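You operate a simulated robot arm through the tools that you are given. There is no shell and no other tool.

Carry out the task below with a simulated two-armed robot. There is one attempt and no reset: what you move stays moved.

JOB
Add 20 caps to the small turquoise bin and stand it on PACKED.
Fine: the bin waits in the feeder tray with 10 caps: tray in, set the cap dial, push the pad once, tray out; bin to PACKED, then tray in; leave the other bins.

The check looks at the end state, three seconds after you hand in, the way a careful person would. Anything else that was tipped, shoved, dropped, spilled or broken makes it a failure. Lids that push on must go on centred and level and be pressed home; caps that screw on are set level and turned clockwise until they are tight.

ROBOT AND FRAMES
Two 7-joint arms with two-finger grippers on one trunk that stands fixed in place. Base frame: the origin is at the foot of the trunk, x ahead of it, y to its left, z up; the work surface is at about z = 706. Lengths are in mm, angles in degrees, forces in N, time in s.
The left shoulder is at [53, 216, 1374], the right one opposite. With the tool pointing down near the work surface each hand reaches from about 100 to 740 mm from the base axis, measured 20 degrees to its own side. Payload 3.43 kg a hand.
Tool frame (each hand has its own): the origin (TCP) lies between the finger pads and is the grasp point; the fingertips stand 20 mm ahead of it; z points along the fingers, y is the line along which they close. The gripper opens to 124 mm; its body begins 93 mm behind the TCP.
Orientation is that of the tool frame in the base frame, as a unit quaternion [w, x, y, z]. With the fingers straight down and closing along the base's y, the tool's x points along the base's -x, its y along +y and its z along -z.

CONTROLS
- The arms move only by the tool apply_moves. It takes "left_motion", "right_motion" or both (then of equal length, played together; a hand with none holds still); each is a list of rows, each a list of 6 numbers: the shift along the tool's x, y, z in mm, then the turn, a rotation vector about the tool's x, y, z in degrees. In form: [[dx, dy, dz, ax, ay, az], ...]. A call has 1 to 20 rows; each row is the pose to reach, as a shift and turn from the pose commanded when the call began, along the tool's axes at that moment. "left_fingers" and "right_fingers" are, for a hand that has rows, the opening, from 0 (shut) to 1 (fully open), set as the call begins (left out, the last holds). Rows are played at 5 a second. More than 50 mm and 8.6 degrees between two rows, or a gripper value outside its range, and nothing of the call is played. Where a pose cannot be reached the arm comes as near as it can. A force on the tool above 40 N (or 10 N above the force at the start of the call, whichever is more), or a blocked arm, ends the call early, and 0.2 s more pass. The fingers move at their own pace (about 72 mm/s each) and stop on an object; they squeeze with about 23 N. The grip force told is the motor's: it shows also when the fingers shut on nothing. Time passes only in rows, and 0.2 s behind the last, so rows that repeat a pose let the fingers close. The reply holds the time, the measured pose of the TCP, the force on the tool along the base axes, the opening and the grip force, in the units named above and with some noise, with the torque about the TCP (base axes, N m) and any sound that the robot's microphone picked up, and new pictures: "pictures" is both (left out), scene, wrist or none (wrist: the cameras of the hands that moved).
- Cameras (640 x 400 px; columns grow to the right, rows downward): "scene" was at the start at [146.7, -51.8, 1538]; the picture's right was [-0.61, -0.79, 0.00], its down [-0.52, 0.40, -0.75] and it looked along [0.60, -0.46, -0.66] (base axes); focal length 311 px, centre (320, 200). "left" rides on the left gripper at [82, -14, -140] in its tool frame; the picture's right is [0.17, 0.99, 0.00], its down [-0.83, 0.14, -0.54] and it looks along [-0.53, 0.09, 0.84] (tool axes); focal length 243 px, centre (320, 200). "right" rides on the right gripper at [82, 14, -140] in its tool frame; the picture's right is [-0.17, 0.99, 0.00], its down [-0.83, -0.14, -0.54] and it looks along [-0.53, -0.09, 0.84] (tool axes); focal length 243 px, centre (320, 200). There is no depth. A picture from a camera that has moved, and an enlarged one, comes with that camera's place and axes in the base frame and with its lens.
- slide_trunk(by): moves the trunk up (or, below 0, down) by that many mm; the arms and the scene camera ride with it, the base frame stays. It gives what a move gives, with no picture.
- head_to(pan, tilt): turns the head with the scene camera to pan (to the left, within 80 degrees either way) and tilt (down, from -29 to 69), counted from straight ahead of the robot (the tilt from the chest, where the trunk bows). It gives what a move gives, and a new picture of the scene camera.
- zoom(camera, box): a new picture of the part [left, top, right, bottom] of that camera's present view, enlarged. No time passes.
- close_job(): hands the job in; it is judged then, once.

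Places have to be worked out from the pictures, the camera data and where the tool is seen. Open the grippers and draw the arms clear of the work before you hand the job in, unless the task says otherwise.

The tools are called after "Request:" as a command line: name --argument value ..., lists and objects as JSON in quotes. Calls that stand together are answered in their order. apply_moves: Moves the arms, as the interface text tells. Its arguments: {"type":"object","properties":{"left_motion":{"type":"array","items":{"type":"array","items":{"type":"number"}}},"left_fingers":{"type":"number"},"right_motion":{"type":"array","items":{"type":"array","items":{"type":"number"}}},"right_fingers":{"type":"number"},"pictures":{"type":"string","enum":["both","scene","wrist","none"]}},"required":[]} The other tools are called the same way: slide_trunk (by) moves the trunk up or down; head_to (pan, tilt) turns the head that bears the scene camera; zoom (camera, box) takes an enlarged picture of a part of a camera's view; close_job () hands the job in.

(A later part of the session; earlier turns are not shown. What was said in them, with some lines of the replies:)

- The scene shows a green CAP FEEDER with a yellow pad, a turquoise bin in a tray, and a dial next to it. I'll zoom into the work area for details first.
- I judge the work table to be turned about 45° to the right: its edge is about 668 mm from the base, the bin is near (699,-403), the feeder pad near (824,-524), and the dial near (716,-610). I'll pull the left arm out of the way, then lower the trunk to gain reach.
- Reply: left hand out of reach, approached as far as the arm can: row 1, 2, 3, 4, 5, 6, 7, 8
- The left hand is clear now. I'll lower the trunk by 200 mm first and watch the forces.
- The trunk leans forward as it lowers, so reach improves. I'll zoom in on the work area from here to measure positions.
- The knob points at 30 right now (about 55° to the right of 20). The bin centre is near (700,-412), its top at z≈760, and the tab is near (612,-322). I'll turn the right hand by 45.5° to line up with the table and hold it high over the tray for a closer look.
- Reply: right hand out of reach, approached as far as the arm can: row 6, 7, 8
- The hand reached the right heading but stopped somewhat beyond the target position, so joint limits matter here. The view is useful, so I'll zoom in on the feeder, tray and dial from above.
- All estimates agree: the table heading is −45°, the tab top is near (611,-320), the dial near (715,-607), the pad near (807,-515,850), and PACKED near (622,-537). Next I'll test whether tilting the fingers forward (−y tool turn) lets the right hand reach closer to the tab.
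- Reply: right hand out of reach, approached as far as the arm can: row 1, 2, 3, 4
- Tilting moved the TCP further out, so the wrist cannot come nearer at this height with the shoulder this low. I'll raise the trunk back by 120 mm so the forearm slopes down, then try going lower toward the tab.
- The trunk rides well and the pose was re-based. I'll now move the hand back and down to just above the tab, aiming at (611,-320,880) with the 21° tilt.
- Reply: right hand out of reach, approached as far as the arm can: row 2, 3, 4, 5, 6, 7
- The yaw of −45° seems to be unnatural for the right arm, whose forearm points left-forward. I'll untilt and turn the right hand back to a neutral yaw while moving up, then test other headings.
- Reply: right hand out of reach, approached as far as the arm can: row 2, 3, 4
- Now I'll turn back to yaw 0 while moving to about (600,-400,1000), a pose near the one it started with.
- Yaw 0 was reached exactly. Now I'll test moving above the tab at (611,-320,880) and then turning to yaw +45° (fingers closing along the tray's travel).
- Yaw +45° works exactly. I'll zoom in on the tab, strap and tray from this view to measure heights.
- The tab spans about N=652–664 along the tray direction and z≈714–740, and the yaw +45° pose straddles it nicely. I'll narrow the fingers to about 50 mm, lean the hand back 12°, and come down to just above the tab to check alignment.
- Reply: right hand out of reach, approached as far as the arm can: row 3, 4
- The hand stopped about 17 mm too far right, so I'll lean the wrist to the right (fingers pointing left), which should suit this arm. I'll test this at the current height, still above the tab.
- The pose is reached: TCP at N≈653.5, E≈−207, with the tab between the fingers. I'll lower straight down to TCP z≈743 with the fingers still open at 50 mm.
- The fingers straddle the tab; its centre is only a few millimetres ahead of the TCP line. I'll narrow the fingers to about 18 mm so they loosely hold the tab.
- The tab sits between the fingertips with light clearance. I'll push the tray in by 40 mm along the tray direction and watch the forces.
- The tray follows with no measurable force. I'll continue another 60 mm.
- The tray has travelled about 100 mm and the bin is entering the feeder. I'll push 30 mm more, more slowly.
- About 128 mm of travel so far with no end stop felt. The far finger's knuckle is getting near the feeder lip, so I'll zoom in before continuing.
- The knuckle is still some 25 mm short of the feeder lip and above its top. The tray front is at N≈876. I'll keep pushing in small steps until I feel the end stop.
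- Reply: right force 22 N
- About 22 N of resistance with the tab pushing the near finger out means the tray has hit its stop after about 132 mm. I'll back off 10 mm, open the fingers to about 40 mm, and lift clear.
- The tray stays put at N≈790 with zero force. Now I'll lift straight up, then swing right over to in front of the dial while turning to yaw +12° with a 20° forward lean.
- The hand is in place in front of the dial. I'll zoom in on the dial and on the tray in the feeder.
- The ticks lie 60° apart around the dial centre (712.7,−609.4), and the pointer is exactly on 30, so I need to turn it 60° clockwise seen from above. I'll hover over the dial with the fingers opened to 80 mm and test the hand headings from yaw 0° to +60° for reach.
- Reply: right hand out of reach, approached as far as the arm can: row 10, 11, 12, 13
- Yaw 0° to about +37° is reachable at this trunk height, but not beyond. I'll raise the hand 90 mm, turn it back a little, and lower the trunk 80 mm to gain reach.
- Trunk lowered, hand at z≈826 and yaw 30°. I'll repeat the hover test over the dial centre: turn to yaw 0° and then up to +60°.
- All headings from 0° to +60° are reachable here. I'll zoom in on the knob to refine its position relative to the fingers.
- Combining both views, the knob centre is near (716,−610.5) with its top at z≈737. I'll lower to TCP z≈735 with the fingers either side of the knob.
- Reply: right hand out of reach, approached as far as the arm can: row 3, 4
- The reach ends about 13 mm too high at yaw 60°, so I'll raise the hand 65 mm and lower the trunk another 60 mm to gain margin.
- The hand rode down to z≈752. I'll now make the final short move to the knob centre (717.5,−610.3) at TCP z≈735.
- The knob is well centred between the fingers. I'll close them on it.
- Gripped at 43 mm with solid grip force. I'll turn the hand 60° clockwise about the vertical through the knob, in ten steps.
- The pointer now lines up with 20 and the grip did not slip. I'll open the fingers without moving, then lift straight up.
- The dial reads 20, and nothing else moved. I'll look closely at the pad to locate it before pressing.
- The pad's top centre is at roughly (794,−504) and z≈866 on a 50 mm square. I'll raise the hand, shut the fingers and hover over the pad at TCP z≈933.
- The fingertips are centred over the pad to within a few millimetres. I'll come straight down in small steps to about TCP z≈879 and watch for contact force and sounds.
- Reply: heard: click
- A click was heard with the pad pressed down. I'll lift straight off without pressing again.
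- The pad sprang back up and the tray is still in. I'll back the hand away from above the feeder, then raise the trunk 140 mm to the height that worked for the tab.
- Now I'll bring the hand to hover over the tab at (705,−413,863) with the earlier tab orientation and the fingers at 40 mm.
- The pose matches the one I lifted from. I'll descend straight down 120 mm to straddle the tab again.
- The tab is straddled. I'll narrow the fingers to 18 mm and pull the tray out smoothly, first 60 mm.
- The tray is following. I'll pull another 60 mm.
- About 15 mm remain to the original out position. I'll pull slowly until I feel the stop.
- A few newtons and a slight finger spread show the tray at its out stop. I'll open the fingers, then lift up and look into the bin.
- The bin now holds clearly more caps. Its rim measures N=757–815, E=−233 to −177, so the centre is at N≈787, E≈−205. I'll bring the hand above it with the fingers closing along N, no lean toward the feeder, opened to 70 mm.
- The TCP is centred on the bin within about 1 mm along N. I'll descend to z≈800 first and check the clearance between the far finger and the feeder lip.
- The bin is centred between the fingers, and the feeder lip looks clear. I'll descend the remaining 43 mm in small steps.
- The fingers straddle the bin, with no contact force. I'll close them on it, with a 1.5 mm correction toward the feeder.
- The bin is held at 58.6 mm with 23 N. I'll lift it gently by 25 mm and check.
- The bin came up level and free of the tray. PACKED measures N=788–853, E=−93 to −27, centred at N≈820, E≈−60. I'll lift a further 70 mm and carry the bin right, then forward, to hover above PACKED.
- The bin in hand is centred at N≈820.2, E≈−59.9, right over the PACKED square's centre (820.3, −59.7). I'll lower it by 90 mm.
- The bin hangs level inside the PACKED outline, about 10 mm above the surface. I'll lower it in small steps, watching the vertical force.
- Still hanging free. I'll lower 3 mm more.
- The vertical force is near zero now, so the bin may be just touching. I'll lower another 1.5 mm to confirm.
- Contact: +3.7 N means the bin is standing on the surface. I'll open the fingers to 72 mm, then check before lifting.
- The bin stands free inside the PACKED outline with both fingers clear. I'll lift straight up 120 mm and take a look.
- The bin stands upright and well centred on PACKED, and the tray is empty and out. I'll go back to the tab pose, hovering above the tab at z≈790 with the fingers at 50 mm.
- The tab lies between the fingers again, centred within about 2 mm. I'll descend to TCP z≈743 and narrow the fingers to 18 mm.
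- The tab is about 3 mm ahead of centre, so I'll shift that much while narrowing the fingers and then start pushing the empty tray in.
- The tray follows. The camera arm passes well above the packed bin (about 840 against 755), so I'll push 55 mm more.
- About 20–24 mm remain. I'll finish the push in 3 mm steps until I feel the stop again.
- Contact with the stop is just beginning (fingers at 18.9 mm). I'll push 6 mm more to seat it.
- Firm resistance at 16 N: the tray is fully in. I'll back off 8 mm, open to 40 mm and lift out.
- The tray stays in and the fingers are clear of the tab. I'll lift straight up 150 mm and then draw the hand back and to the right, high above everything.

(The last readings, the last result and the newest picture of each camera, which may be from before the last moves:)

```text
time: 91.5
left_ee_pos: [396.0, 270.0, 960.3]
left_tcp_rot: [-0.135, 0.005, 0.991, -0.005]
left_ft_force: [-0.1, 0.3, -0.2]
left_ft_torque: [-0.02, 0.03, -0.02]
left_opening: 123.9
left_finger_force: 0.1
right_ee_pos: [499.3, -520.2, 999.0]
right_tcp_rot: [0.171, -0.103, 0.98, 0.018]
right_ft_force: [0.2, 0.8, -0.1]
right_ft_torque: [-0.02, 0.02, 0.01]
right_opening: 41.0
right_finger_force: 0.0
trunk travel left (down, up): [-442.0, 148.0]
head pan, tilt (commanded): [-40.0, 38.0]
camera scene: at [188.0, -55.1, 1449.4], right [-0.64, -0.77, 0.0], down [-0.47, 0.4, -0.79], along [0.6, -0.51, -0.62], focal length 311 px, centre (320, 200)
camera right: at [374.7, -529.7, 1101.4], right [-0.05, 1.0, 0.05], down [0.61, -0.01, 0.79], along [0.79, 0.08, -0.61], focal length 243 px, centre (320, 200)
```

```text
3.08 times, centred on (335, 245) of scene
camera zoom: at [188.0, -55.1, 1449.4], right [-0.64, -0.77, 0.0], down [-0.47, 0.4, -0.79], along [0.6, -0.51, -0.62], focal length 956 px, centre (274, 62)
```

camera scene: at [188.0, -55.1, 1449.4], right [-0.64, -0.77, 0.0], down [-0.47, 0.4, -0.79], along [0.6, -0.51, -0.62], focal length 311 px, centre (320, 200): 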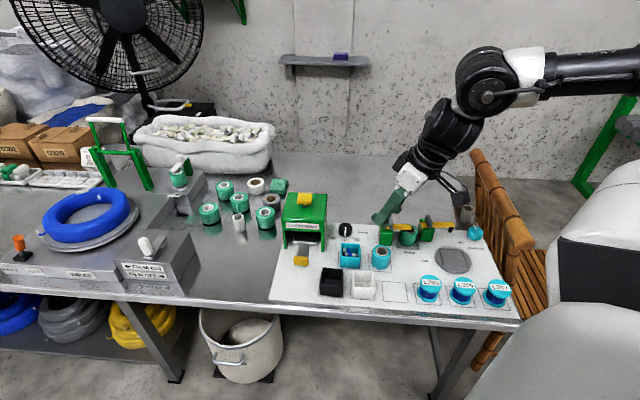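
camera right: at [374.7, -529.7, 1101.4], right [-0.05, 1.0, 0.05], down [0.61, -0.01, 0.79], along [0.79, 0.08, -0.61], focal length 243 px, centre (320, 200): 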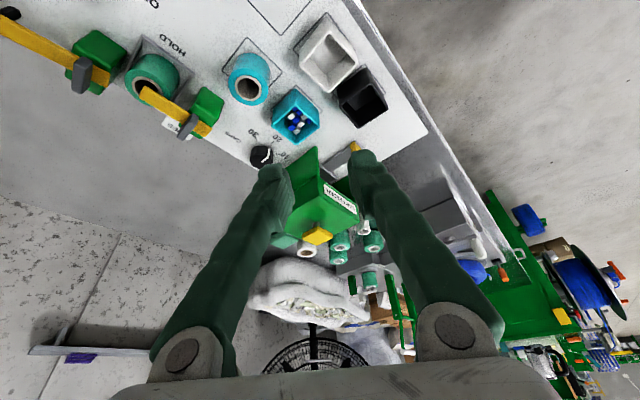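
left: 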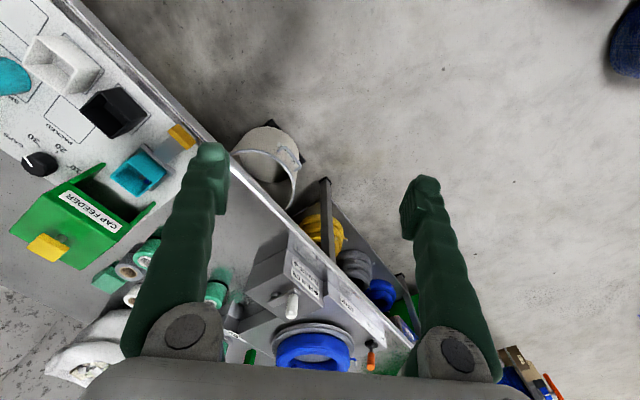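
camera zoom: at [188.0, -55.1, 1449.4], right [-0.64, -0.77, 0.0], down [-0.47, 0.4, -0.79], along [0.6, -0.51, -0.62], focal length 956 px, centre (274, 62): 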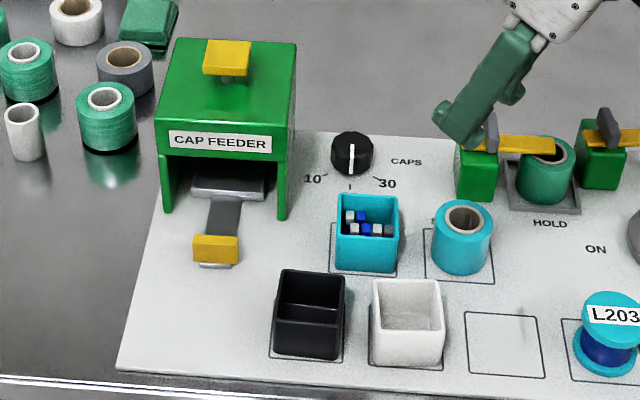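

The tray is in, the bin is on PACKED, and nothing else has moved. I'll open the right gripper, draw it further back and up, and take a last close look.

Request:
apply_moves --right_motion '[[20, 0, -30, 0, 0, 0], [40, 0, -60, 0, 0, 0], [60, 0, -90, 0, 0, 0], [60, 0, -90, 0, 0, 0]]' --right_fingers 1 --pictures "scene"

Request:
zoom --camera "scene" --box '[320, 220, 400, 300]'

Request:
zoom --camera "scene" --box '[270, 180, 350, 300]'

Request:
zoom --camera "right" --box '[120, 20, 420, 260]'

```text
time: 92.8
left_ee_pos: [394.5, 270.6, 961.0]
left_tcp_rot: [-0.133, 0.006, 0.991, -0.005]
left_ft_force: [-0.7, 1.0, 0.3]
left_ft_torque: [-0.03, -0.03, 0.02]
left_opening: 124.2
left_finger_force: 0.1
right_ee_pos: [436.0, -514.4, 1076.5]
right_tcp_rot: [0.223, -0.108, 0.968, 0.051]
right_ft_force: [0.3, -0.3, 0.4]
right_ft_torque: [-0.04, 0.01, -0.03]
right_opening: 124.0
right_finger_force: 0.1
right hand out of reach, approached as far as the arm can: row 2
trunk travel left (down, up): [-442.0, 148.0]
head pan, tilt (commanded): [-40.0, 38.0]
stopped in row 4 (right hand): the arm was blocked; the commanded pose is now the measured one
camera scene: at [187.3, -54.6, 1449.5], right [-0.64, -0.77, 0.0], down [-0.47, 0.4, -0.79], along [0.6, -0.51, -0.62], focal length 311 px, centre (320, 200)
```

scene: 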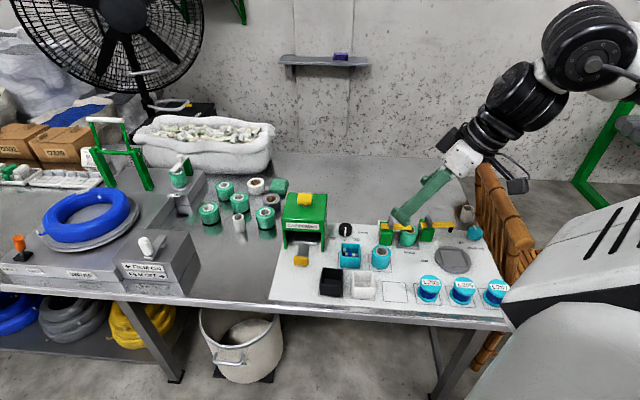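

```text
5.00 times, centred on (360, 260) of scene
camera zoom: at [187.3, -54.6, 1449.5], right [-0.64, -0.77, 0.0], down [-0.47, 0.4, -0.79], along [0.6, -0.51, -0.62], focal length 1554 px, centre (120, -100)
```

zoom: 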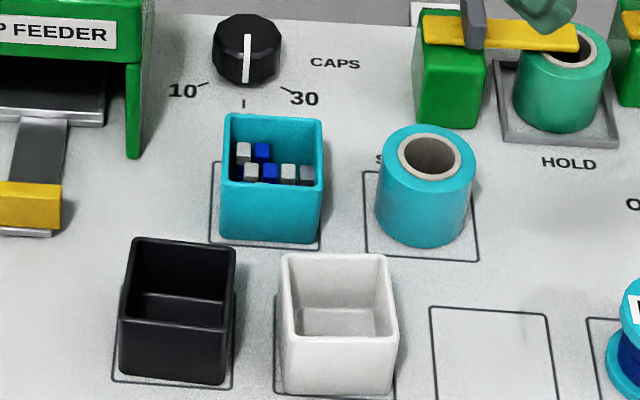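

```text
3.33 times, centred on (310, 240) of scene
camera zoom: at [187.3, -54.6, 1449.5], right [-0.64, -0.77, 0.0], down [-0.47, 0.4, -0.79], along [0.6, -0.51, -0.62], focal length 1036 px, centre (353, 67)
```

zoom: 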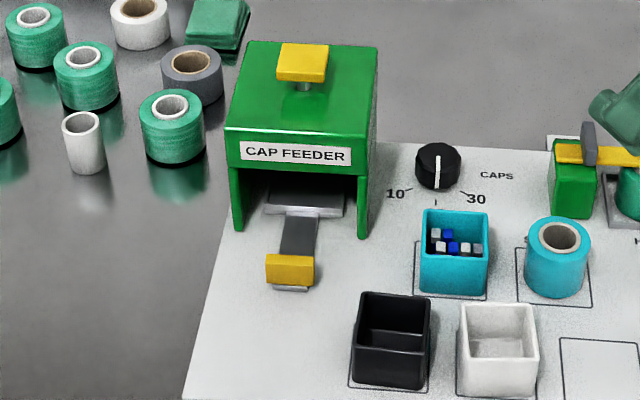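

```text
1.67 times, centred on (270, 140) of right
camera zoom: at [301.9, -535.7, 1165.2], right [-0.08, 0.99, 0.12], down [0.53, -0.06, 0.84], along [0.84, 0.14, -0.52], focal length 404 px, centre (403, 300)
```

zoom: 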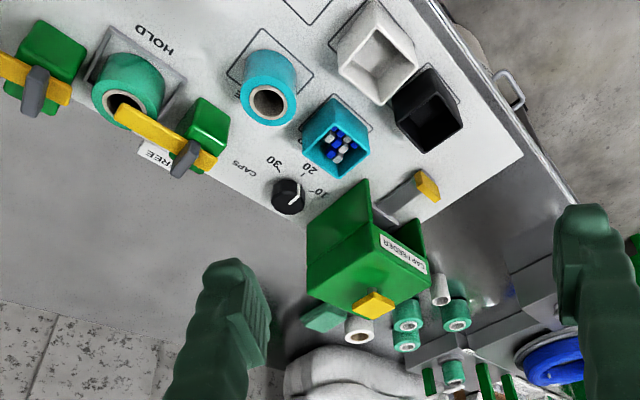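

Everything on the table looks right; the arm just ran into a limit while retracting. I'll ease it off that limit slightly and pan the head right to make sure nothing beside the robot was touched.

Request:
apply_moves --right_motion '[[-12, 0, 4, 0, 0, 0], [-25, 0, 8, 0, 0, 0], [-25, 0, 8, 0, 0, 0]]' --right_fingers 1 --pictures "none"

Request:
head_to --pan -65 --tilt 38

```text
time: 93.5
left_ee_pos: [395.0, 270.6, 961.6]
left_tcp_rot: [-0.134, 0.005, 0.991, -0.005]
left_ft_force: [0.4, 0.8, 0.9]
left_ft_torque: [0.03, 0.0, 0.02]
left_opening: 123.9
left_finger_force: 0.0
right_ee_pos: [460.6, -509.5, 1080.2]
right_tcp_rot: [0.223, -0.108, 0.967, 0.051]
right_ft_force: [0.2, -0.7, 0.5]
right_ft_torque: [-0.02, 0.0, 0.03]
right_opening: 123.9
right_finger_force: 0.1
trunk travel left (down, up): [-442.0, 148.0]
head pan, tilt (commanded): [-40.0, 38.0]
```

```text
time: 94.4
left_ee_pos: [393.8, 270.3, 961.3]
left_tcp_rot: [-0.135, 0.007, 0.991, -0.005]
left_ft_force: [-0.3, -0.1, 0.9]
left_ft_torque: [-0.02, 0.0, 0.0]
left_opening: 124.0
left_finger_force: 0.1
right_ee_pos: [461.6, -510.8, 1080.4]
right_tcp_rot: [0.223, -0.108, 0.968, 0.052]
right_ft_force: [-0.2, 0.4, -0.4]
right_ft_torque: [0.02, -0.01, -0.04]
right_opening: 123.9
right_finger_force: 0.0
trunk travel left (down, up): [-442.0, 148.0]
head pan, tilt (commanded): [-65.0, 38.0]
camera scene: at [157.3, -78.3, 1449.5], right [-0.91, -0.42, 0.0], down [-0.26, 0.56, -0.79], along [0.33, -0.71, -0.62], focal length 311 px, centre (320, 200)
```

scene: 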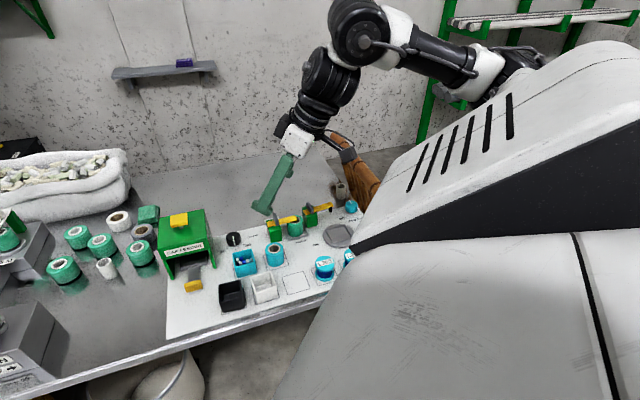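

Both arms are clear with open grippers. The bin stands on PACKED with the added caps, the dial is on 20, the tray is in, and the other bins are untouched, so I'm handing in the job.

Request:
close_job

```text
The job is handed in.
```

The small turquoise bin is standing upright inside the PACKED outline with the extra caps in it. The job is handed in.

- **Filling:** I pushed the tray in to its stop and turned the cap dial from 30 to 20. I pressed the pad once and heard a single click. The bin then clearly held more caps, but I couldn't count all 20.
- **Bin and tray:** I pulled the tray out and moved the bin to PACKED, where it sits within about 2 mm of centre. I then pushed the empty tray back in to its stop.
- **Everything else:** in the last pictures the other bins and the spools are where they were, with nothing tipped or spilled.
- **Arms:** while drawing back at the end, the right arm was blocked, probably at its own travel limit. It was well above the table, and I eased it off. Both grippers are open and clear of the work.
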